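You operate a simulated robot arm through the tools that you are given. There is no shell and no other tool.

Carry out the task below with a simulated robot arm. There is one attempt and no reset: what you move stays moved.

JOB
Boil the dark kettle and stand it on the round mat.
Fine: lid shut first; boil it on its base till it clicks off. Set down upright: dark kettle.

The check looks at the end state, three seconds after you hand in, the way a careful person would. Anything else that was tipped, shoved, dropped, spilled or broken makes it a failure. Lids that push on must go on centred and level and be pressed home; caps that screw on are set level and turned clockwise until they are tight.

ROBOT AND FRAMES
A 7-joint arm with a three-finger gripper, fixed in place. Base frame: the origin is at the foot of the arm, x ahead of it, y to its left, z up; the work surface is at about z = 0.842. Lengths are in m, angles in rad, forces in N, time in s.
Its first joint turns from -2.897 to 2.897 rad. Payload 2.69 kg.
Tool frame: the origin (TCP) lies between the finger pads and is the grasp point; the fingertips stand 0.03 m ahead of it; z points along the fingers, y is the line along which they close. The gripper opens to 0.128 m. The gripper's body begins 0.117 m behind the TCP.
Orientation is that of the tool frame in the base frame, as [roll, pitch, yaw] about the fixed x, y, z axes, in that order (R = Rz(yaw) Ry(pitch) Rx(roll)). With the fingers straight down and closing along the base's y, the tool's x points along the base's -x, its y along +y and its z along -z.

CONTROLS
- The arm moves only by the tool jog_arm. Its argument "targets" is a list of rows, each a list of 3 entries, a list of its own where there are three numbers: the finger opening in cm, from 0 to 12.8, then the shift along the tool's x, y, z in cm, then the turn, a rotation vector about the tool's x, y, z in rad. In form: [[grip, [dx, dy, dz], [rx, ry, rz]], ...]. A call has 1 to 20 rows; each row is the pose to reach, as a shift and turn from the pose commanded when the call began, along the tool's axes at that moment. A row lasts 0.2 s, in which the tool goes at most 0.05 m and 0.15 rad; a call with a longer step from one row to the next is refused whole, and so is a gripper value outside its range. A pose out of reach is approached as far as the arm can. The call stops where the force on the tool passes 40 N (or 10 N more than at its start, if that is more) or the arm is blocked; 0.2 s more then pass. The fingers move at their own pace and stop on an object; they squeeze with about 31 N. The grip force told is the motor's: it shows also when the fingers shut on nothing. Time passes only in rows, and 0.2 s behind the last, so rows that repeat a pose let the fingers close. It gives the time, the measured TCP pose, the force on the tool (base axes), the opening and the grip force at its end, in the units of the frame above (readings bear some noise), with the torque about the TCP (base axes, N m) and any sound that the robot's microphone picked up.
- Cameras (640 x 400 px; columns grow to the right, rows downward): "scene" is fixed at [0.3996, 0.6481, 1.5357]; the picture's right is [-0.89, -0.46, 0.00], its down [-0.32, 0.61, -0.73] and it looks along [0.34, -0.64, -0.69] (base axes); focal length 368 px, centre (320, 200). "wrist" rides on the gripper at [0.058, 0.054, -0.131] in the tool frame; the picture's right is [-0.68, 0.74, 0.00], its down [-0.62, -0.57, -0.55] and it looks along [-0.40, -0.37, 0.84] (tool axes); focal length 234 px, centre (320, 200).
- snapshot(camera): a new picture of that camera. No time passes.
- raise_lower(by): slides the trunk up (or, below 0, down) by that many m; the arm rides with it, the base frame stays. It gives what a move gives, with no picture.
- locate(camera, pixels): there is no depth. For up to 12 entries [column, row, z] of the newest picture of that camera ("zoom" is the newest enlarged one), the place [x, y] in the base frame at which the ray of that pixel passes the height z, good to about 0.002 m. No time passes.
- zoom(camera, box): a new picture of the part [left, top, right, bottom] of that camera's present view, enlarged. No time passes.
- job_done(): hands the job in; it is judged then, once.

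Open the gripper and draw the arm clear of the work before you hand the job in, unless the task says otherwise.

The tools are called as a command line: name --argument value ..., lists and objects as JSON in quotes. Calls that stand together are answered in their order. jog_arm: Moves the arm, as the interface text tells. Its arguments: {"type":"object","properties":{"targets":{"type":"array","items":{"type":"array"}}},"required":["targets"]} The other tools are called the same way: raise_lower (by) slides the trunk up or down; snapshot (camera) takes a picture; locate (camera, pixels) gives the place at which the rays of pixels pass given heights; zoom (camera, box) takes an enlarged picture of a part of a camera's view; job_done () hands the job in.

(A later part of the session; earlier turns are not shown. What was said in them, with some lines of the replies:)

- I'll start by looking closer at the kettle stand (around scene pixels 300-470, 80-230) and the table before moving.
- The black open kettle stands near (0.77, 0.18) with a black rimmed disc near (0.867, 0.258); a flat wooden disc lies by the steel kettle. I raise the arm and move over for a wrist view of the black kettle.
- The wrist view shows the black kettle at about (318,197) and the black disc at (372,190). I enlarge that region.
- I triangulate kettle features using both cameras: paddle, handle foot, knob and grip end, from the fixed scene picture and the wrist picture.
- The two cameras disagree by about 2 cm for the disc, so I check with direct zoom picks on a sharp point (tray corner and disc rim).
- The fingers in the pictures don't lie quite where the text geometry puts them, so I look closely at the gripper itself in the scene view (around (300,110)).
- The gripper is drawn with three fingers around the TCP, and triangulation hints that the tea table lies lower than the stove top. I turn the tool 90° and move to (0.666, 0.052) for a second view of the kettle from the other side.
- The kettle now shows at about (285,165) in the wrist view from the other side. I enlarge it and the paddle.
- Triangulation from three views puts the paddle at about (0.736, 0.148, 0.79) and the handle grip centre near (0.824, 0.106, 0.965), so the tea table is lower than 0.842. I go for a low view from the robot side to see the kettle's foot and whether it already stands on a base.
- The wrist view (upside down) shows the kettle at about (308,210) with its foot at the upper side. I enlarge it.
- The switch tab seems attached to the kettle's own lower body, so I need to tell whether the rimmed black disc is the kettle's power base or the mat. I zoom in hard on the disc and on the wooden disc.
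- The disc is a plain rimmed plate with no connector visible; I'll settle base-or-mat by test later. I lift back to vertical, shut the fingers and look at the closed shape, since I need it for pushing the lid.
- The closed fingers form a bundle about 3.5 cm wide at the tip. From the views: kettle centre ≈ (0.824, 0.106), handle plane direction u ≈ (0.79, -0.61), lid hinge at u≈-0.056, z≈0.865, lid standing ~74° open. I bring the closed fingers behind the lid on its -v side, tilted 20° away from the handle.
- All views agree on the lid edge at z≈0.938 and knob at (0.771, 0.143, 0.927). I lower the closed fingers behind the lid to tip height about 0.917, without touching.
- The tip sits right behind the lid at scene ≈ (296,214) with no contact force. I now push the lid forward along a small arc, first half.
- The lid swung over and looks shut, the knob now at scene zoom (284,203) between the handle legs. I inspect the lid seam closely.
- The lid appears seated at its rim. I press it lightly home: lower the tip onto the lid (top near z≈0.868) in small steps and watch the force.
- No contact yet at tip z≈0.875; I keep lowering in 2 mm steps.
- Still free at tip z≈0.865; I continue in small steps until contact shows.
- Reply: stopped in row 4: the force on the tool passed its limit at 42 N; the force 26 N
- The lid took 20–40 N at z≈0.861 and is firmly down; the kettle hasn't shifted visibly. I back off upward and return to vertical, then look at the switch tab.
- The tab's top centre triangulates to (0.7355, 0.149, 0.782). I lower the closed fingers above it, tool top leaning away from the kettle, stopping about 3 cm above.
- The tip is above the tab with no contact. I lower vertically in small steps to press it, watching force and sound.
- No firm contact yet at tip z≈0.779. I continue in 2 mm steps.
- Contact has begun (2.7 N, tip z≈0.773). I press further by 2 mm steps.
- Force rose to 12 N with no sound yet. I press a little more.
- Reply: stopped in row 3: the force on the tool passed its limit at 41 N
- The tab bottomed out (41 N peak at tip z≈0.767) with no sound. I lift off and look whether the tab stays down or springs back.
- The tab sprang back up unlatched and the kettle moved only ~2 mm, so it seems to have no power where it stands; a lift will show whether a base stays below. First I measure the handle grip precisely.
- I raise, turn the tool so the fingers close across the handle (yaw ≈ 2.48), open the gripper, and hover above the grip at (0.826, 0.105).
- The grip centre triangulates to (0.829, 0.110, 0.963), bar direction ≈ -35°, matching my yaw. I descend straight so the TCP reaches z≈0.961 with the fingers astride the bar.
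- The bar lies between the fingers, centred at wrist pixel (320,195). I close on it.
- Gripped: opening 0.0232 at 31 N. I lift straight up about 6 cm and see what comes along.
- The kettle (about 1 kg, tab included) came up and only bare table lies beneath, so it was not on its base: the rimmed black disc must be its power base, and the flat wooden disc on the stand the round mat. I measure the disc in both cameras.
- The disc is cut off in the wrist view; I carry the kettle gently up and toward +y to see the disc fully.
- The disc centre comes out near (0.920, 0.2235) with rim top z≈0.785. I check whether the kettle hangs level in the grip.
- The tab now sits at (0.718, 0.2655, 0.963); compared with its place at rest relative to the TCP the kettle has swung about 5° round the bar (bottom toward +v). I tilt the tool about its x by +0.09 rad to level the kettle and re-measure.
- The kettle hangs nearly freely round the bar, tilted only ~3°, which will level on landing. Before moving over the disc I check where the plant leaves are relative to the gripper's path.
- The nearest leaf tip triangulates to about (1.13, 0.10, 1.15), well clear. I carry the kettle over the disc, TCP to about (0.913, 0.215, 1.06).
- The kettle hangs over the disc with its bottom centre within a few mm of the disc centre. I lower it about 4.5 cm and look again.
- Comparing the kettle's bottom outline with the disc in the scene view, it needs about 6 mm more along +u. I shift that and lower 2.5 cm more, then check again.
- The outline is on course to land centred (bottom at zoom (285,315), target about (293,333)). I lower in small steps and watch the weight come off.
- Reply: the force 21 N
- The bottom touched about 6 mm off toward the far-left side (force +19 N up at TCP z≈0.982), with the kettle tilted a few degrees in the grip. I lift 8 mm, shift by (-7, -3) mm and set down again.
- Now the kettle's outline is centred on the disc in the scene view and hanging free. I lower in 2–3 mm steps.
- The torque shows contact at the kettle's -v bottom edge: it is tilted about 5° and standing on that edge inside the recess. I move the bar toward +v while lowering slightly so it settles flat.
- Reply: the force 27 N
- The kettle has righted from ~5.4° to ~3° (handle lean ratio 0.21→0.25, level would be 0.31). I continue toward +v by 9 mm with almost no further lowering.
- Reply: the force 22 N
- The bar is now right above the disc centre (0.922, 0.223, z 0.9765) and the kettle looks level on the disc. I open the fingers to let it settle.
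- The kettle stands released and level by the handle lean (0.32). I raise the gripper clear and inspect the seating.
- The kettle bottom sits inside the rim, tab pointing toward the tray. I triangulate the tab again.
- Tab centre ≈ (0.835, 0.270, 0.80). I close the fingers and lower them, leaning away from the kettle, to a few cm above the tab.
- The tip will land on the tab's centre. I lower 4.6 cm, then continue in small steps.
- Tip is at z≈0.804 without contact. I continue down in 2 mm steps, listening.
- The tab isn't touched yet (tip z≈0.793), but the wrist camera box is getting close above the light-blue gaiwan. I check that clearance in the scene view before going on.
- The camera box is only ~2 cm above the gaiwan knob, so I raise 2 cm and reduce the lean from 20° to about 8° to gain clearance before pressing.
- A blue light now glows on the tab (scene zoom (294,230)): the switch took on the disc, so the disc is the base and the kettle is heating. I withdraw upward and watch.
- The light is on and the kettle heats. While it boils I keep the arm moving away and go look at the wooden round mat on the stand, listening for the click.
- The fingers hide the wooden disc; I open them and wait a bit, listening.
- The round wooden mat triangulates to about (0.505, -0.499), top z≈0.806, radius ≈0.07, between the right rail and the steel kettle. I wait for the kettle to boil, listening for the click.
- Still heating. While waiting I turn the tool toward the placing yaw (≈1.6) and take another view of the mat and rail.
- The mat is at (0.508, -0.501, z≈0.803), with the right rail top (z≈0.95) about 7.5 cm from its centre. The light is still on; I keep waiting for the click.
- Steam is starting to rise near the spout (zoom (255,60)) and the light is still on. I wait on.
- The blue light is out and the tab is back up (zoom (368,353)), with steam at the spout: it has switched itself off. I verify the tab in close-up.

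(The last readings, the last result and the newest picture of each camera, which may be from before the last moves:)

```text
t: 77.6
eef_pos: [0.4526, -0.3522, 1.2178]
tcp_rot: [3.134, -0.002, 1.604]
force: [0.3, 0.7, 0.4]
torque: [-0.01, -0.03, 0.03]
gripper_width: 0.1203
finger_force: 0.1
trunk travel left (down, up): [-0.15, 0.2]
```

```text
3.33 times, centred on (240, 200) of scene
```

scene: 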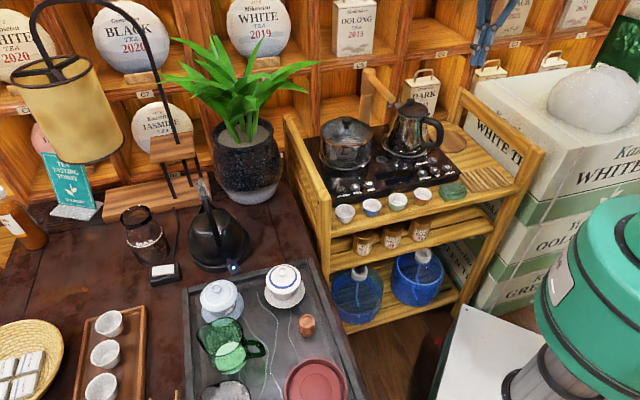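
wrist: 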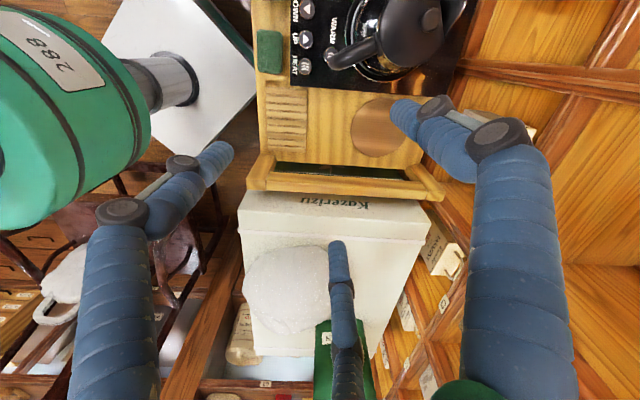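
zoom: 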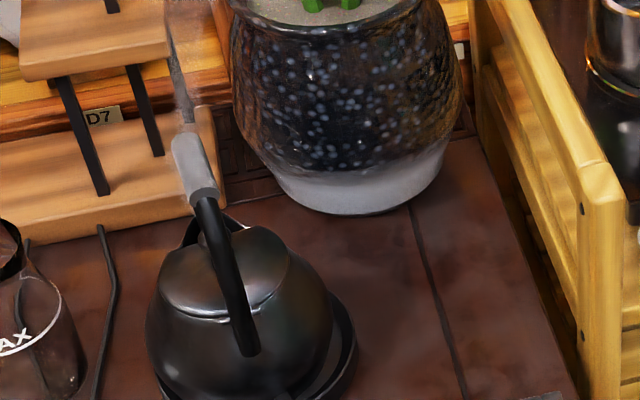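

Boiled and off. I go back above the kettle's handle with yaw 2.48 and fingers opened to 7 cm.

jog_arm --targets '[[7, [3.7, 2.97, 0], [0, 0, -0.06]], [7, [7.4, 5.94, 0], [0, 0, -0.12]], [7, [11.1, 8.9, 0], [0, 0, -0.18]], [7, [14.8, 11.9, 0], [0, 0, -0.24]], [7, [18.5, 14.9, 0], [0, 0, -0.3]], [7, [22.2, 17.8, 0], [0, 0, -0.36]], [7, [25.9, 20.8, 0], [0, 0, -0.42]], [7, [29.6, 23.8, 0], [0, 0, -0.48]], [7, [33.2, 26.7, 0], [0, 0, -0.54]], [7, [36.9, 29.7, 0], [0, 0, -0.6]], [7, [40.6, 32.7, 0], [0, 0, -0.66]], [7, [44.3, 35.6, 0], [0, 0, -0.72]], [7, [48, 38.6, 0], [0, 0, -0.78]], [7, [51.7, 41.6, 1], [0, 0, -0.84]], [7, [54.5, 43.9, 4], [0, 0, -0.88]], [7, [55.26, 44.55, 6.8], [0, 0, -0.88]], [7, [55.26, 44.55, 6.8], [0, 0, -0.88]]]'

snapshot --camera "wrist"

zoom --camera "wrist" --box '[270, 40, 410, 150]'

zoom --camera "scene" --box '[170, 160, 250, 220]'

```text
t: 81.2
eef_pos: [0.8807, 0.2147, 1.1548]
tcp_rot: [3.137, 0.004, 2.484]
force: [0.0, 0.4, 0.2]
torque: [-0.01, 0.04, 0.02]
gripper_width: 0.0701
finger_force: 0.1
trunk travel left (down, up): [-0.15, 0.2]
```

```text
taken
```

wrist: 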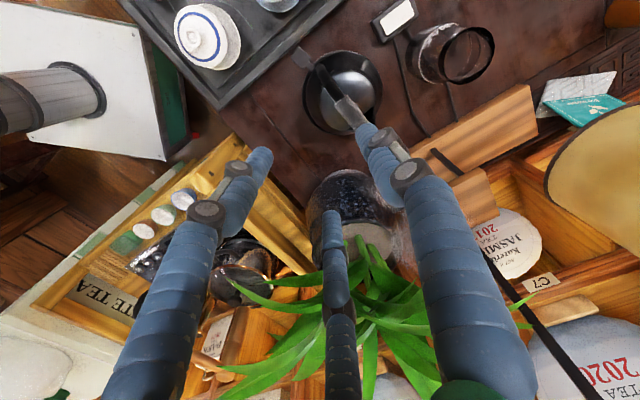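

```text
3.64 times, centred on (340, 95) of wrist
```

zoom: 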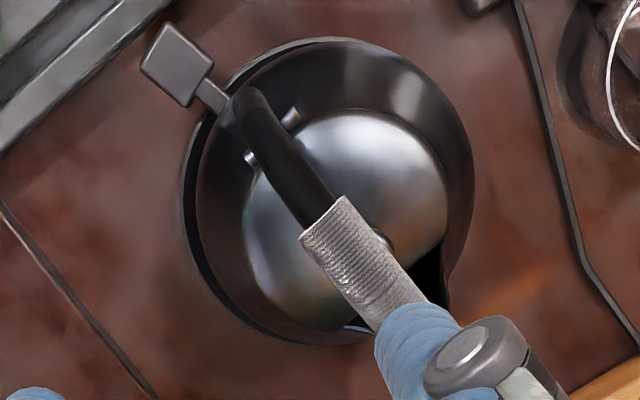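

```text
6.67 times, centred on (210, 190) of scene
```

zoom: 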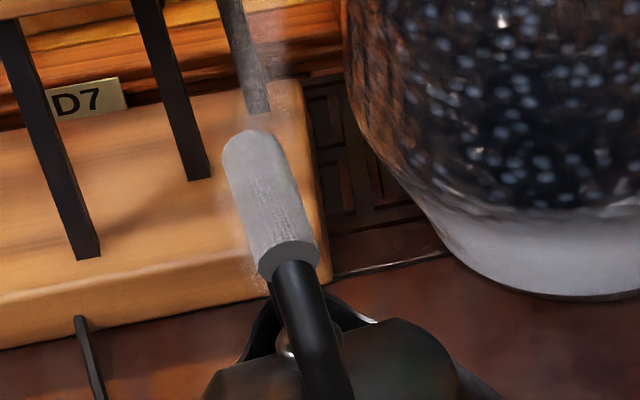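

locate --camera "wrist" --pixels '[[340.6, 100.5, 0.96], [340.6, 100.5, 0.98], [357.9, 122.5, 0.96], [357.9, 122.5, 0.98]]'

locate --camera "scene" --pixels '[[205.2, 199.3, 0.96], [205.2, 199.3, 0.98], [199.2, 181.7, 0.96], [199.2, 181.7, 0.98], [202.2, 190.5, 0.96], [202.2, 190.5, 0.98]]'

```text
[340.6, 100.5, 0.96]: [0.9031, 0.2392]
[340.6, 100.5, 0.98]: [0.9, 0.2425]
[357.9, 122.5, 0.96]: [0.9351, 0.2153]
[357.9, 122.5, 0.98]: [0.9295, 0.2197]
```

```text
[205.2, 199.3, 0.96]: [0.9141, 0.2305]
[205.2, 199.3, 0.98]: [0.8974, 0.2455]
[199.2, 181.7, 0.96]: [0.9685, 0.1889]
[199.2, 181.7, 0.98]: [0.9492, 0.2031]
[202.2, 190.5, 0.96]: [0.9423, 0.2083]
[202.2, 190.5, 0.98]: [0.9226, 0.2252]
```

The grip is now centred at (0.9256, 0.222, 0.9765). I move over it and descend with open fingers.

jog_arm --targets '[[7, [-1.5, 1.6, 1], [0, 0, 0]], [7, [-3.1, 3.32, 3], [0, 0, 0]], [7, [-3.1, 3.32, 7], [0, 0, 0]], [7, [-3.1, 3.32, 11], [0, 0, 0]], [7, [-3.1, 3.32, 15], [0, 0, 0]], [7, [-3.1, 3.32, 17.8], [0, 0, 0]], [7, [-3.1, 3.32, 17.8], [0, 0, 0]]]'

zoom --camera "wrist" --box '[220, 60, 420, 260]'

zoom --camera "scene" --box '[160, 120, 270, 260]'

```text
t: 82.8
eef_pos: [0.924, 0.2219, 0.9768]
tcp_rot: [3.137, 0.006, 2.484]
force: [0.5, 0.7, -0.6]
torque: [-0.04, 0.01, 0.0]
gripper_width: 0.07
finger_force: 0.1
trunk travel left (down, up): [-0.15, 0.2]
```

```text
2.00 times, centred on (320, 160) of wrist
```

zoom: 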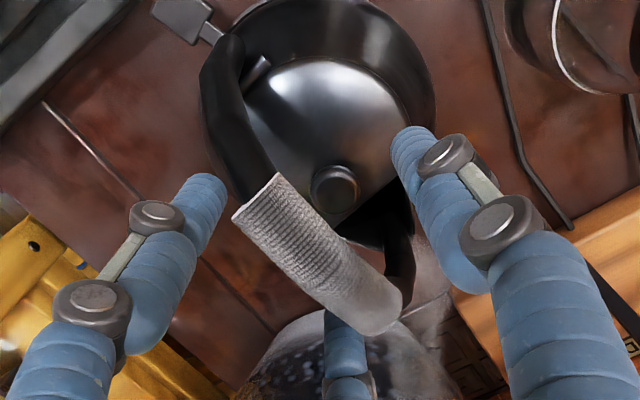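

```text
2.86 times, centred on (215, 190) of scene
```

zoom: 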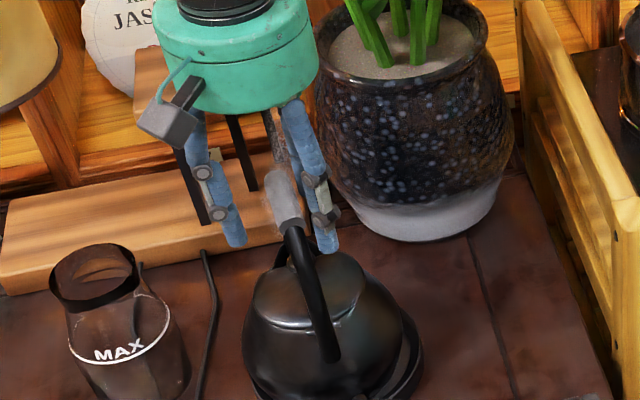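

The bar lies centred between the fingers. I close on it.

jog_arm --targets '[[4, [0, 0, 0], [0, 0, 0]], [2.5, [0, 0, 0], [0, 0, 0]], [0, [0, 0, 0], [0, 0, 0]], [0, [0, 0, 0], [0, 0, 0]], [0, [0, 0, 0], [0, 0, 0]]]'

jog_arm --targets '[[0, [0, 0, -0.5], [0, 0, 0]], [0, [0, 0, -1], [0, 0, 0]], [0, [0, 0, -1.5], [0, 0, 0]], [0, [0, 0, -2.5], [0, 0, 0]], [0, [0, 0, -3.5], [0, 0, 0]], [0, [0, 0, -5], [0, 0, 0]], [0, [0, 0, -6.5], [0, 0, 0]], [0, [0, 0, -6.5], [0, 0, 0]]]'

zoom --camera "scene" --box '[160, 150, 280, 280]'

```text
t: 84.0
eef_pos: [0.9245, 0.2223, 0.977]
tcp_rot: [3.136, 0.002, 2.485]
force: [-2.4, -2.6, 0.7]
torque: [-0.21, 0.05, -0.03]
gripper_width: 0.0234
finger_force: 31.6
trunk travel left (down, up): [-0.15, 0.2]
```

```text
t: 85.8
eef_pos: [0.9263, 0.2222, 1.0424]
tcp_rot: [3.136, 0.005, 2.483]
force: [-0.2, -0.1, -10.9]
torque: [-0.15, 0.09, 0.05]
gripper_width: 0.0225
finger_force: 31.5
trunk travel left (down, up): [-0.15, 0.2]
```

```text
3.08 times, centred on (220, 215) of scene
```

zoom: 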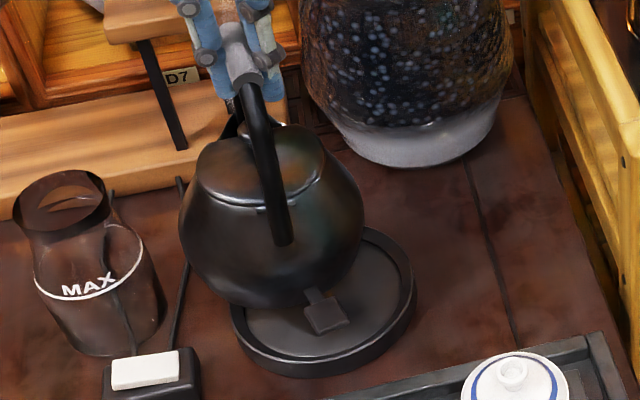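

The kettle is up and the base stays in place. I carry it gently up and inward, toward (0.68, 0.06, 1.29), well above everything.

jog_arm --targets '[[0, [0, 0, -2.5], [0, 0, 0]], [0, [0, 0, -5.8], [0, 0, 0]], [0, [1, -1.8, -7.8], [0, 0, 0]], [0, [2.2, -3.8, -9.8], [0, 0, 0]], [0, [3.4, -5.9, -11.8], [0, 0, 0]], [0, [4.6, -7.9, -13.8], [0, 0, 0]], [0, [5.7, -9.9, -15.8], [0, 0, 0]], [0, [6.8, -11.85, -17.8], [0, 0, 0]], [0, [7.3, -14.5, -19.2], [0, 0, 0]], [0, [7.8, -17.2, -20.4], [0, 0, 0]], [0, [8.3, -20, -21.7], [0, 0, 0]], [0, [8.8, -22.8, -23], [0, 0, 0]], [0, [9.2, -25.4, -24], [0, 0, 0]], [0, [9.57, -27.89, -24.8], [0, 0, 0]], [0, [9.57, -27.89, -24.8], [0, 0, 0]]]'

snapshot --camera "scene"

```text
t: 89.0
eef_pos: [0.6794, 0.0584, 1.2884]
tcp_rot: [3.137, 0.005, 2.483]
force: [-0.6, 0.0, -10.4]
torque: [-0.21, 0.1, 0.0]
gripper_width: 0.0223
finger_force: 30.6
trunk travel left (down, up): [-0.15, 0.2]
```

```text
taken
```

scene: 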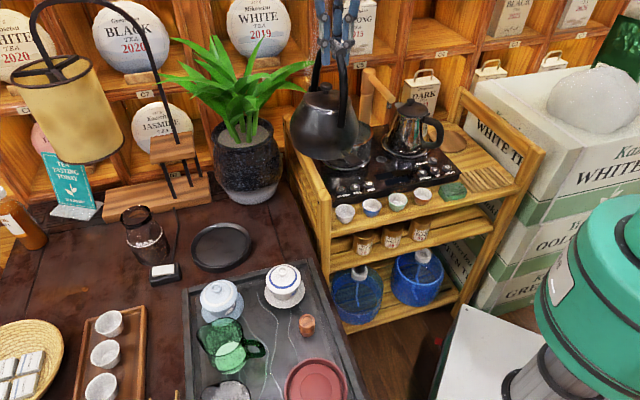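

The kettle hangs tilted a bit more now (torque -0.21). I tilt the tool by +0.12 rad about its x in place to counter that and look at the result.

jog_arm --targets '[[0, [0, 0, 0], [0.04, 0, 0]], [0, [0, 0, 0], [0.08, 0, 0]], [0, [0, 0, 0], [0.12, 0, 0]], [0, [0, 0, 0], [0.12, 0, 0]], [0, [0, 0, 0], [0.12, 0, 0]]]'

zoom --camera "scene" --box '[260, 0, 400, 180]'

snapshot --camera "wrist"

```text
t: 90.2
eef_pos: [0.6772, 0.0602, 1.2888]
tcp_rot: [-3.026, 0.003, 2.484]
force: [0.3, 0.3, -11.0]
torque: [-0.06, 0.05, -0.02]
gripper_width: 0.0224
finger_force: 30.9
trunk travel left (down, up): [-0.15, 0.2]
```

```text
2.22 times, centred on (330, 90) of scene
```

zoom: 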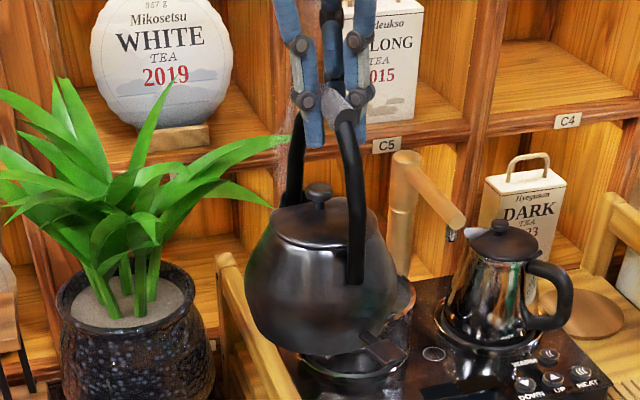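

```text
taken
```

wrist: 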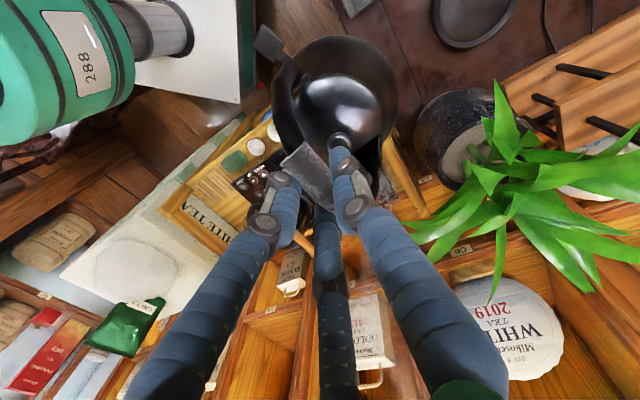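

The torque dropped to -0.06, so the kettle is much closer to level. I add another 0.07 rad.

jog_arm --targets '[[0, [0, 0, 0], [0.035, 0, 0]], [0, [0, 0, 0], [0.07, 0, 0]], [0, [0, 0, 0], [0.07, 0, 0]], [0, [0, 0, 0], [0.07, 0, 0]]]'

zoom --camera "scene" --box '[280, 20, 380, 180]'

```text
t: 91.2
eef_pos: [0.6778, 0.0586, 1.2882]
tcp_rot: [-2.956, 0.003, 2.484]
force: [-0.6, -0.2, -10.0]
torque: [-0.07, 0.02, 0.04]
gripper_width: 0.0221
finger_force: 31.4
trunk travel left (down, up): [-0.15, 0.2]
```

```text
2.50 times, centred on (330, 100) of scene
```

zoom: 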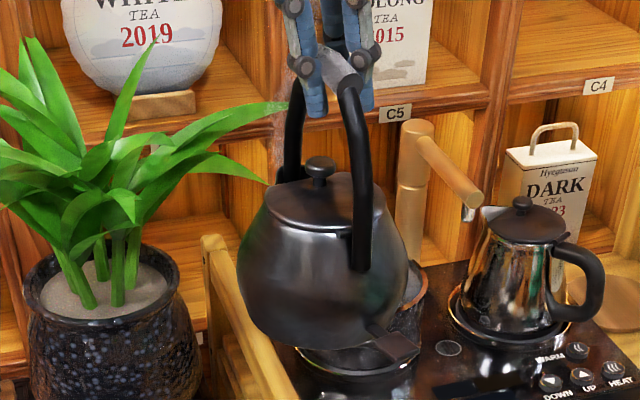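

Nearly level now. I carry it across: via (0.58, -0.12) and (0.51, -0.30) to (0.505, -0.43) at z 1.29, turning yaw by -0.35 on the way.

jog_arm --targets '[[0, [-0.3, -2, 0.37], [0, 0, 0]], [0, [-0.7, -4.7, 0.88], [0, 0, 0]], [0, [-1.2, -7.7, 1.44], [0, 0, 0]], [0, [-1.7, -10.7, 2.0], [0, 0, 0]], [0, [-2.2, -13.7, 2.57], [0, 0, 0]], [0, [-2.7, -16.7, 3.13], [0, 0, 0]], [0, [-3.2, -19.7, 3.7], [0, 0, 0]], [0, [-4.0, -22.4, 4.2], [0, 0.005, 0.029]], [0, [-4.8, -25.1, 4.7], [0, 0.011, 0.057]], [0, [-5.6, -27.8, 5.2], [0, 0.016, 0.086]], [0, [-6.4, -30.4, 5.7], [0, 0.022, 0.115]], [0, [-7.2, -33, 6.2], [0, 0.027, 0.143]], [0, [-8.0, -35.6, 6.7], [0, 0.032, 0.172]], [0, [-8.7, -38, 7.13], [0, 0.038, 0.201]], [0, [-10.2, -40.2, 7.55], [0, 0.043, 0.229]], [0, [-11.7, -42.3, 7.95], [0, 0.048, 0.258]], [0, [-13.2, -44.4, 8.33], [0, 0.054, 0.287]], [0, [-14.7, -46.4, 8.7], [0, 0.059, 0.315]], [0, [-16.17, -48.39, 9.08], [0, 0.0646, 0.344]], [0, [-16.17, -48.39, 9.08], [0, 0.0646, 0.344]]]'

snapshot --camera "scene"

snapshot --camera "wrist"

```text
t: 95.4
eef_pos: [0.5055, -0.432, 1.2888]
tcp_rot: [-2.958, 0.004, 2.133]
force: [1.1, -0.5, -10.5]
torque: [-0.11, 0.13, -0.02]
gripper_width: 0.0215
finger_force: 31.4
trunk travel left (down, up): [-0.15, 0.2]
```

```text
taken
```

scene: 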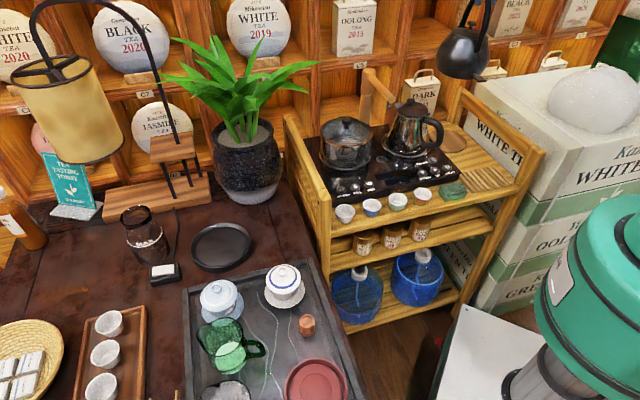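

```text
taken
```

wrist: 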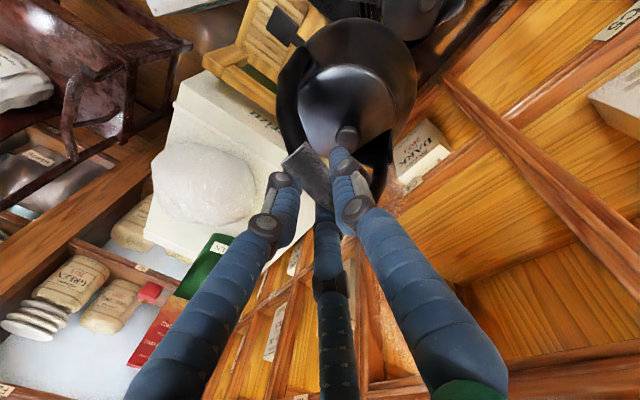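

zoom --camera "wrist" --box '[250, 10, 430, 220]'

zoom --camera "scene" --box '[410, 0, 530, 170]'

```text
1.90 times, centred on (340, 115) of wrist
```

zoom: 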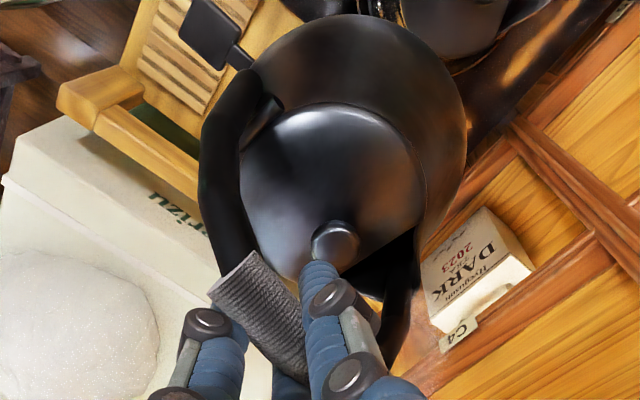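

```text
2.35 times, centred on (470, 85) of scene
```

zoom: 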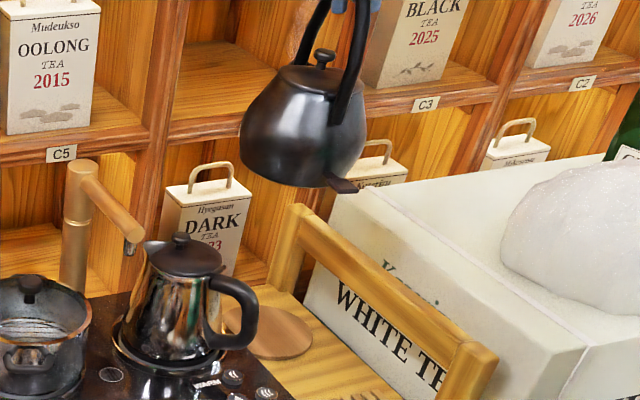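

locate --camera "wrist" --pixels '[[281.2, 26.8, 1.09], [281.2, 26.8, 1.11], [281.2, 26.8, 1.13]]'

locate --camera "scene" --pixels '[[479.8, 78.6, 1.09], [479.8, 78.6, 1.11], [479.8, 78.6, 1.13]]'

```text
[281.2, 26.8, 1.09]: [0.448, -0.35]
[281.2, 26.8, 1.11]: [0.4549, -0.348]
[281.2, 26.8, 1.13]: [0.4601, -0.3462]
```

```text
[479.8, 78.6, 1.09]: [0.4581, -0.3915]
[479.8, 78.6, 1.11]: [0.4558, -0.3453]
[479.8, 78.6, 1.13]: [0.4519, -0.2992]
```

The tab sits about 1.8 cm toward +v of its level place, i.e. ~5.6° tilt as before, so I'll land the kettle as on the base: touch with the -v edge first, then shift to level. I move above the mat (TCP target (0.492, -0.511)) and descend to z≈1.05.

jog_arm --targets '[[0, [-1.5, -1.3, 0.25], [0, 0, 0]], [0, [-3.5, -3.1, 0.57], [0, 0, 0]], [0, [-5.2, -4.6, 0.85], [0, 0, 0]], [0, [-5.96, -5.3, 0.98], [0, 0, 0]], [0, [-5.96, -4.75, 3.93], [0, 0, 0]], [0, [-5.96, -4.2, 6.88], [0, 0, 0]], [0, [-5.96, -3.66, 9.83], [0, 0, 0]], [0, [-5.96, -3.11, 12.78], [0, 0, 0]], [0, [-5.96, -2.56, 15.73], [0, 0, 0]], [0, [-5.96, -2.2, 17.7], [0, 0, 0]], [0, [-5.96, -2.2, 17.7], [0, 0, 0]]]'

zoom --camera "scene" --box '[390, 30, 520, 190]'

snapshot --camera "wrist"

```text
t: 97.8
eef_pos: [0.4898, -0.5061, 1.1188]
tcp_rot: [-2.957, 0.004, 2.134]
force: [-1.0, 0.2, -10.5]
torque: [-0.09, 0.15, -0.02]
gripper_width: 0.0215
finger_force: 31.0
trunk travel left (down, up): [-0.15, 0.2]
```

```text
2.50 times, centred on (455, 110) of scene
```

zoom: 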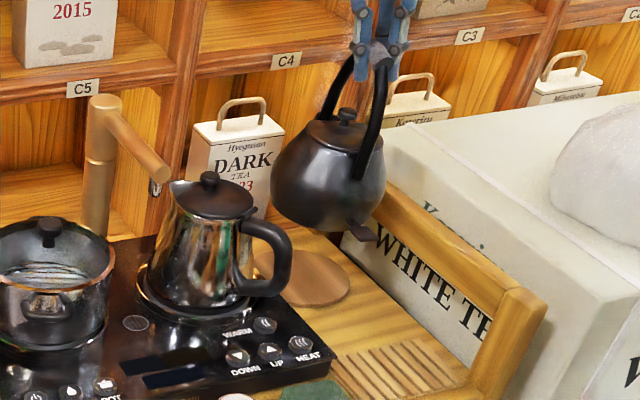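

```text
taken
```

wrist: 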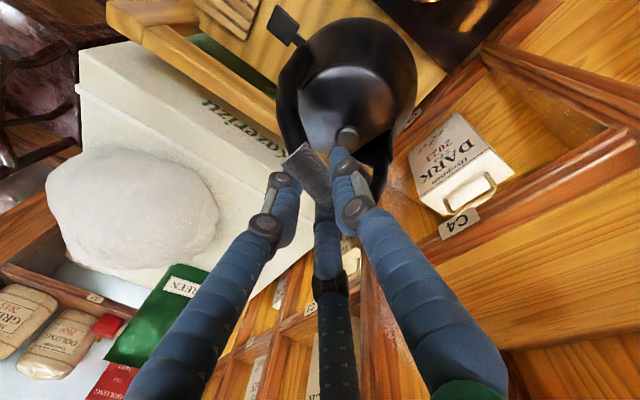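

zoom --camera "scene" --box '[440, 60, 500, 140]'

zoom --camera "wrist" --box '[250, 0, 430, 200]'

```text
5.00 times, centred on (470, 100) of scene
```

zoom: 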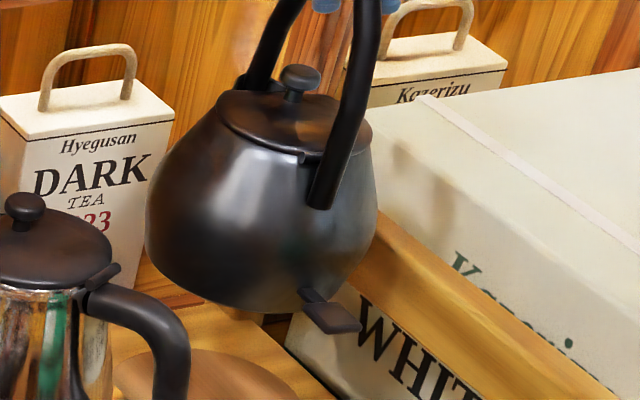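

```text
2.00 times, centred on (340, 100) of wrist
```

zoom: 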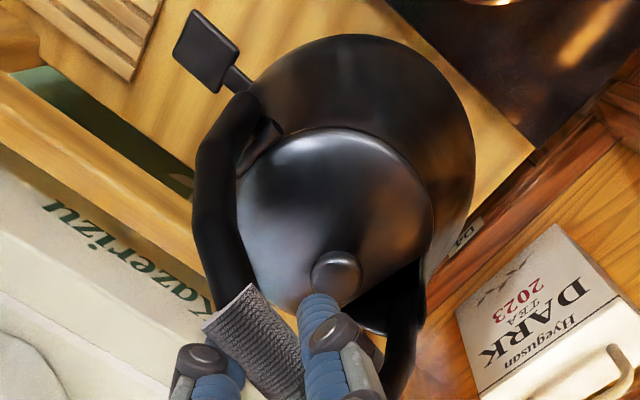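

Scene and wrist picks of foot, knob and tab all agree on a 6–7° tilt, the bottom displaced about 1.9 cm toward +v. I correct 5.5 mm along the handle and descend to just above the mat.

jog_arm --targets '[[0, [-0.3, 0.3, 1.6], [0, 0, 0]], [0, [-0.55, 0.7, 3.8], [0, 0, 0]], [0, [-0.55, 1.1, 5.9], [0, 0, 0]], [0, [-0.55, 1.4, 7.6], [0, 0, 0]], [0, [-0.55, 1.55, 8.35], [0, 0, 0]], [0, [-0.55, 1.55, 8.35], [0, 0, 0]]]'

zoom --camera "scene" --box '[400, 60, 510, 180]'

zoom --camera "wrist" --box '[230, 0, 450, 200]'

```text
t: 99.2
eef_pos: [0.4932, -0.5157, 1.0335]
tcp_rot: [-2.958, 0.003, 2.131]
force: [-0.3, 0.3, -10.1]
torque: [-0.14, 0.18, 0.0]
gripper_width: 0.0216
finger_force: 31.1
trunk travel left (down, up): [-0.15, 0.2]
```

```text
3.33 times, centred on (455, 120) of scene
```

zoom: 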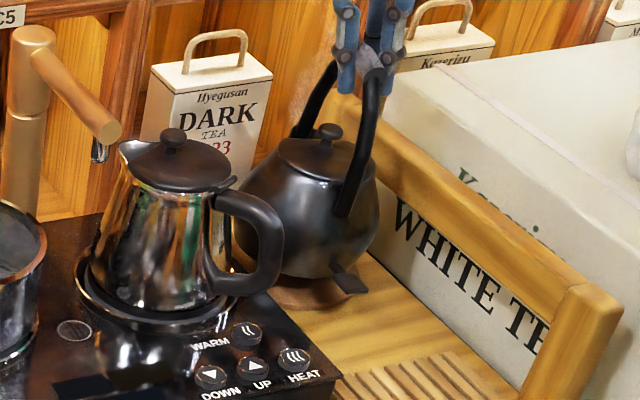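

```text
2.00 times, centred on (340, 100) of wrist
```

zoom: 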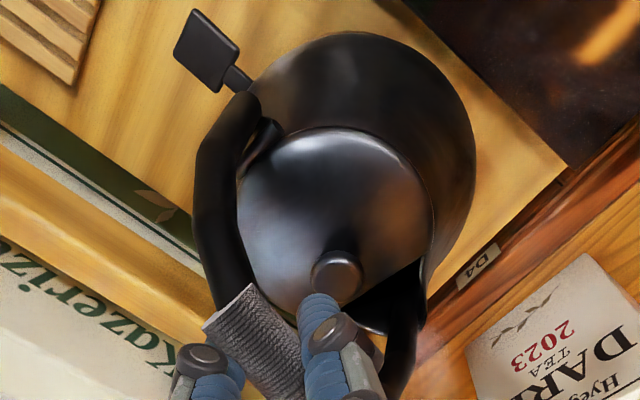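

I nudge about 7 mm toward +y to centre on the mat, then lower slowly until the weight begins to come off.

jog_arm --targets '[[0, [0.35, 0.1, 0], [0, 0, 0]], [0, [0.7, 0.2, 0], [0, 0, 0]], [0, [0.7, 0.38, 0.98], [0, 0, 0]], [0, [0.7, 0.51, 1.67], [0, 0, 0]], [0, [0.7, 0.59, 2.16], [0, 0, 0]], [0, [0.7, 0.62, 2.36], [0, 0, 0]], [0, [0.7, 0.62, 2.36], [0, 0, 0]]]'

zoom --camera "scene" --box '[400, 60, 510, 180]'

```text
t: 100.8
eef_pos: [0.492, -0.5079, 1.0143]
tcp_rot: [-2.959, 0.009, 2.134]
force: [6.0, 4.8, 26.9]
torque: [0.12, 0.1, 0.0]
gripper_width: 0.0216
finger_force: 31.0
trunk travel left (down, up): [-0.15, 0.2]
```

```text
3.33 times, centred on (455, 120) of scene
```

zoom: 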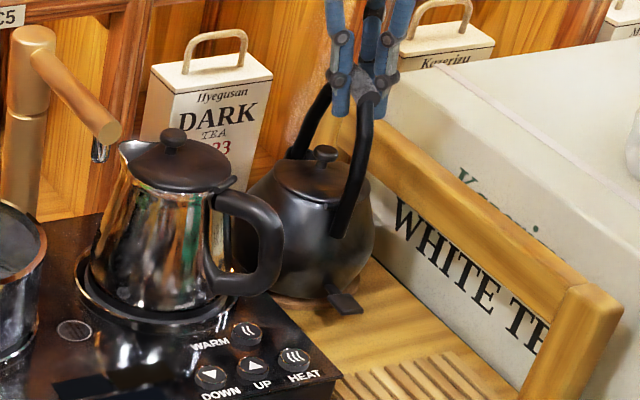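

Contact: -v edge on the mat at about (0.462, -0.527), so the bottom centre is at ≈ (0.508, -0.498), within a few mm of the mat centre. Now I shift the bar toward +v to let it settle flat.

jog_arm --targets '[[0, [0, 0.32, -0.06], [0, 0, 0]], [0, [0, 0.64, -0.12], [0, 0, 0]], [0, [0, 0.95, -0.17], [0, 0, 0]], [0, [0, 0.95, -0.17], [0, 0, 0]]]'

zoom --camera "scene" --box '[400, 60, 510, 180]'

```text
t: 101.8
eef_pos: [0.4985, -0.5021, 1.0106]
tcp_rot: [-2.959, 0.004, 2.135]
force: [6.9, 0.8, 16.8]
torque: [-0.24, -0.04, 0.05]
gripper_width: 0.0225
finger_force: 31.4
trunk travel left (down, up): [-0.15, 0.2]
```

```text
3.33 times, centred on (455, 120) of scene
```

zoom: 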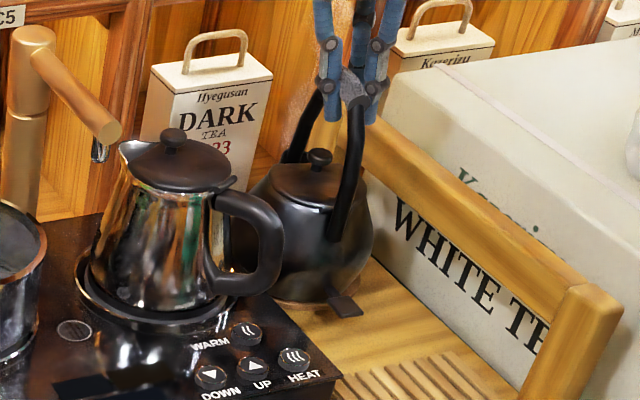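

The force eased to 17 N and the bar sank to 1.0106, so it is righting. I continue about 8 mm more.

jog_arm --targets '[[0, [0, 0.3, -0.05], [0, 0, 0]], [0, [0, 0.6, -0.1], [0, 0, 0]], [0, [0, 0.85, -0.13], [0, 0, 0]], [0, [0, 0.85, -0.13], [0, 0, 0]]]'

zoom --camera "scene" --box '[400, 60, 510, 180]'

```text
t: 102.8
eef_pos: [0.5058, -0.4957, 1.0099]
tcp_rot: [-2.958, 0.003, 2.133]
force: [-2.8, -4.0, 7.7]
torque: [0.19, 0.33, 0.05]
gripper_width: 0.0224
finger_force: 31.0
trunk travel left (down, up): [-0.15, 0.2]
```

```text
3.33 times, centred on (455, 120) of scene
```

zoom: 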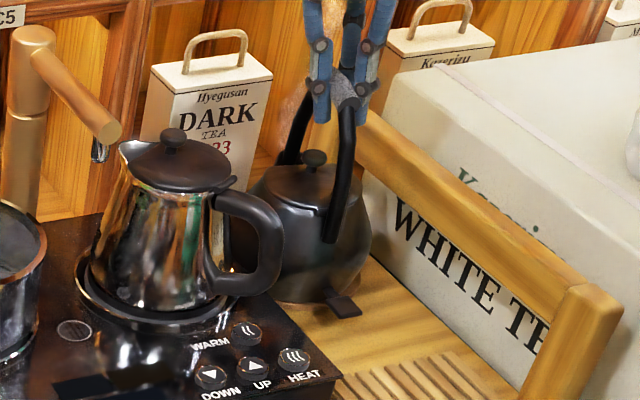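

The lateral force has reversed sign and the bar is steady at z≈1.010: the kettle stands flat on the mat. I open the fingers.

jog_arm --targets '[[3, [0, 0, 0], [0, 0, 0]], [4, [0, 0, 0], [0, 0, 0]], [6, [0, 0, 0], [0, 0, 0]], [7, [0, 0, 0], [0, 0, 0]]]'

zoom --camera "scene" --box '[400, 60, 510, 180]'

zoom --camera "wrist" --box '[230, 0, 450, 220]'

```text
t: 103.8
eef_pos: [0.5075, -0.4973, 1.0092]
tcp_rot: [-2.958, 0.004, 2.133]
force: [0.8, 0.3, 0.4]
torque: [0.03, -0.02, 0.0]
gripper_width: 0.0699
finger_force: 0.0
trunk travel left (down, up): [-0.15, 0.2]
```

```text
3.33 times, centred on (455, 120) of scene
```

zoom: 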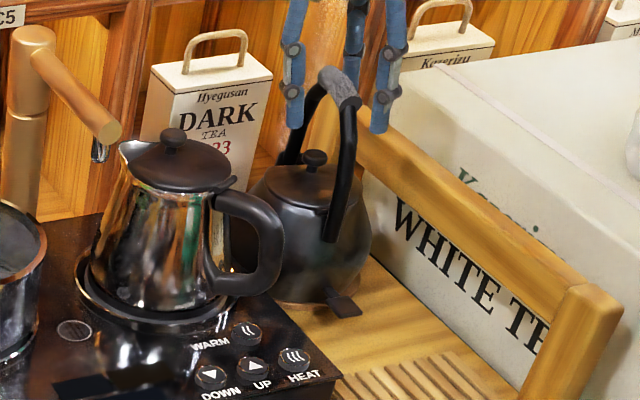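

```text
1.82 times, centred on (340, 110) of wrist
```

zoom: 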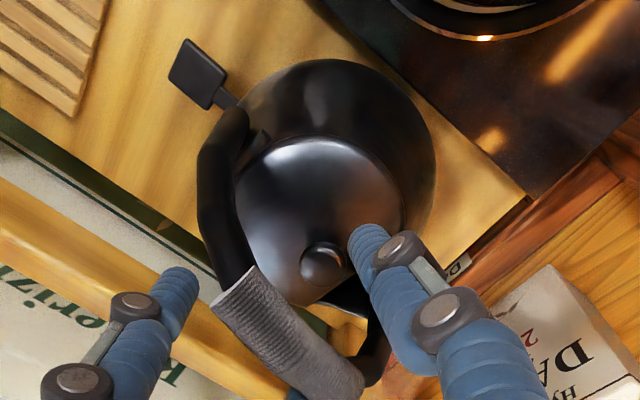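

The kettle stands upright on its own. I raise the gripper straight up clear of the handle and straighten it.

jog_arm --targets '[[7, [0, -0.37, -1.97], [0, 0, 0]], [7, [0, -0.91, -4.9], [0, 0, 0]], [7, [0, -1.64, -8.85], [0, 0, 0]], [7, [0, -2.4, -12.8], [0, 0, 0]], [7, [0, -3.1, -16.7], [0, 0, 0]], [7, [0, -3.8, -20.6], [-0.06, 0, 0]], [7, [2, -3.8, -23], [-0.12, 0, 0]], [7, [5, -3.8, -24], [-0.18, 0, 0]], [7, [8, -3.8, -24], [-0.18, 0, 0]], [7, [8, -3.8, -24], [-0.18, 0, 0]]]'

snapshot --camera "wrist"

zoom --camera "wrist" --box '[240, 30, 440, 200]'

snapshot --camera "scene"

zoom --camera "scene" --box '[400, 70, 500, 170]'

```text
t: 106.0
eef_pos: [0.4686, -0.4239, 1.2528]
tcp_rot: [-3.137, 0.003, 2.136]
force: [-0.2, 0.8, -0.8]
torque: [-0.08, -0.03, -0.02]
gripper_width: 0.0698
finger_force: 0.0
trunk travel left (down, up): [-0.15, 0.2]
```

```text
taken
```

wrist: 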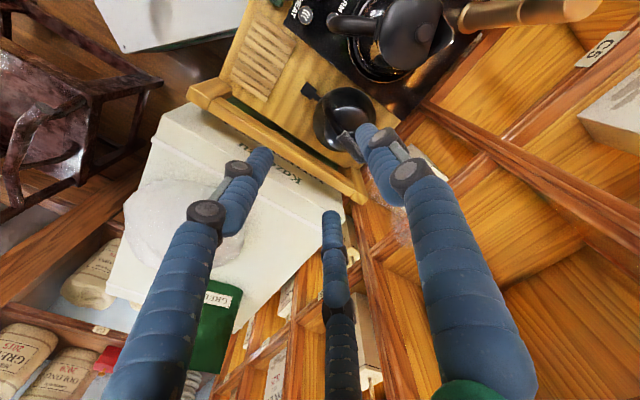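

```text
2.35 times, centred on (340, 115) of wrist
```

zoom: 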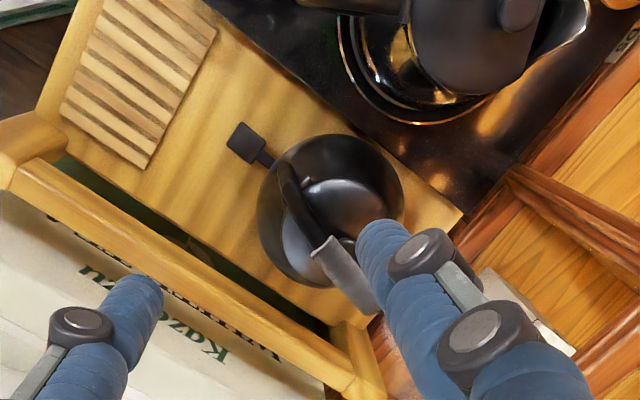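

```text
taken
```

scene: 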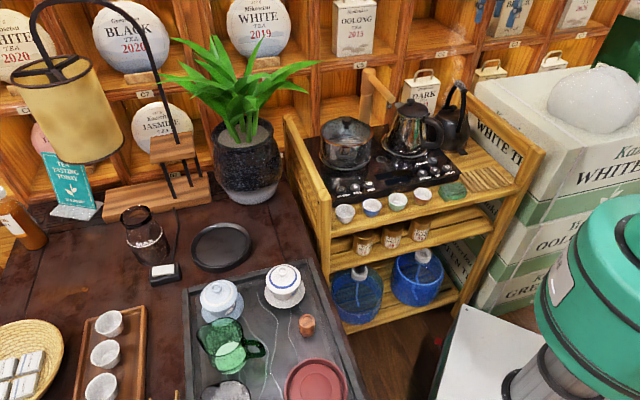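

```text
4.00 times, centred on (450, 120) of scene
```

zoom: 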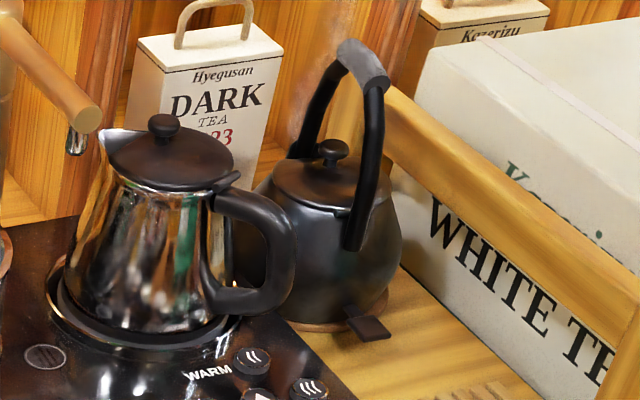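

zoom --camera "wrist" --box '[300, 75, 410, 165]'

zoom --camera "scene" --box '[430, 115, 490, 165]'

```text
4.44 times, centred on (355, 120) of wrist
```

zoom: 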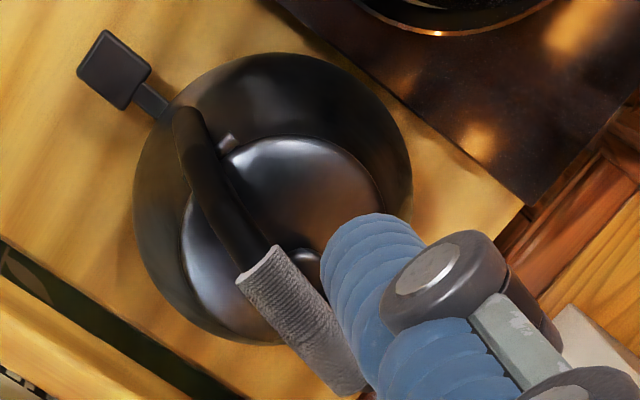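

```text
8.00 times, centred on (460, 140) of scene
```

zoom: 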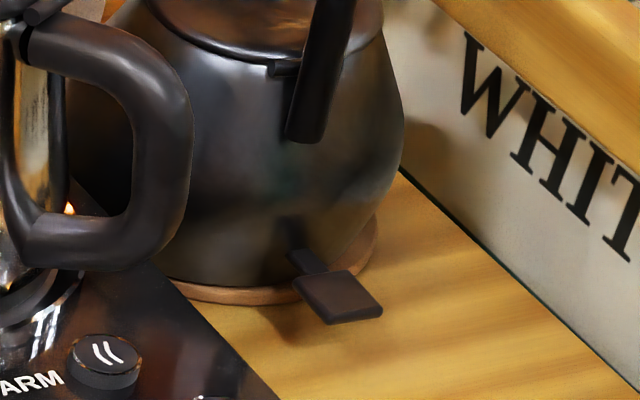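

The kettle stands upright and centred on the wooden mat (mat edge visible all along its front), lid shut, light out. I draw the arm back clear with the gripper open.

jog_arm --targets '[[12, [4, 1.3, -1], [0, 0, 0]], [12, [8.5, 2.7, -2], [0, 0, 0]], [12, [13, 4.1, -2], [0, 0, 0]], [12, [17.5, 5.5, -2], [0, 0, 0]], [12, [22, 7, -2], [0, 0, 0]], [12, [26, 8.2, -2], [0, 0, 0]], [12, [29.6, 9.3, -2], [0, 0, 0]], [12, [29.6, 9.3, -2], [0, 0, 0]]]'

snapshot --camera "scene"

zoom --camera "scene" --box '[390, 60, 510, 170]'

zoom --camera "scene" --box '[120, 180, 330, 320]'

```text
t: 107.8
eef_pos: [0.3926, -0.1254, 1.2721]
tcp_rot: [-3.139, 0.003, 2.132]
force: [-0.1, 0.1, -0.4]
torque: [-0.04, -0.04, 0.01]
gripper_width: 0.12
finger_force: 0.0
trunk travel left (down, up): [-0.15, 0.2]
```

```text
taken
```

scene: 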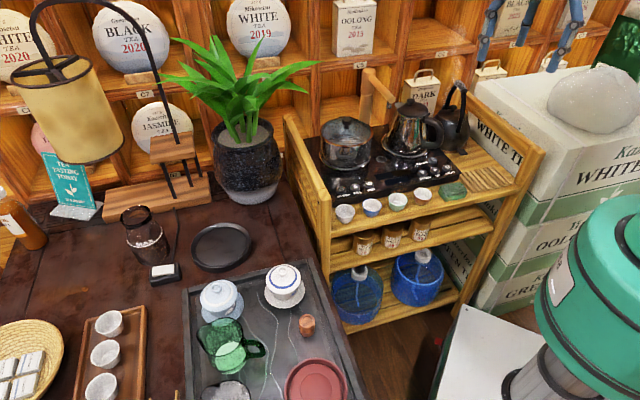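

```text
3.64 times, centred on (450, 115) of scene
```

zoom: 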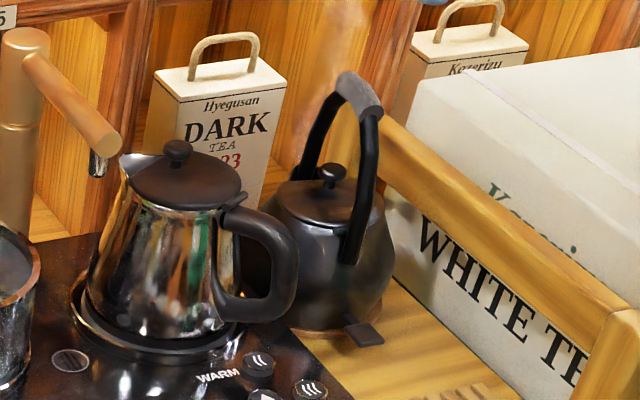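

```text
2.86 times, centred on (225, 250) of scene
```

zoom: 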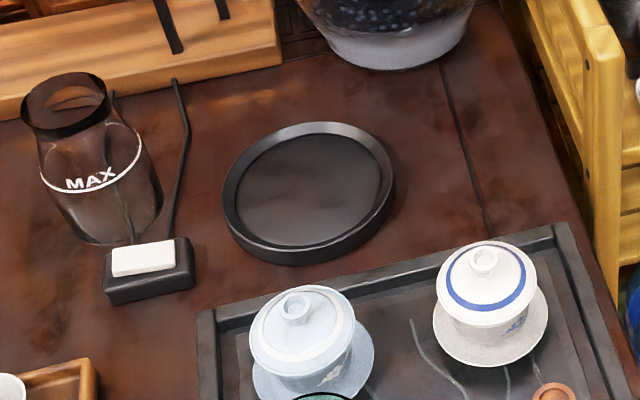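

Everything else is where it was. The dark kettle stands upright on the round wooden mat at scene (455,130), with its lid shut and its light out after it switched itself off. The arm is clear and the gripper is open, so I hand in.

job_done

```text
The job is handed in.
```

The dark kettle has been boiled and is standing upright on the round wooden mat, with its lid shut.

- **Lid:** I swung it shut and pressed it down before heating.
- **Boiling:** The kettle was standing on bare table, so I moved it onto its base (the rimmed black disc). I switched it on there, and the blue light came on. About 20 seconds later there was steam at the spout, the light had gone out and the switch tab had popped back up. The microphone reported no click, so I judged that it had switched off from the light and the tab.
- **Setting down:** It landed slightly tilted, so I levelled it before letting go. I aimed it at the middle of the mat, and the mat's edge shows all along its front.
- **Surroundings:** In the last pictures nothing else looks moved or tipped. The arm is clear and the gripper is open.

I took "the round mat" to be the flat wooden disc beside the steel kettle, because the black disc turned out to be the kettle's base.
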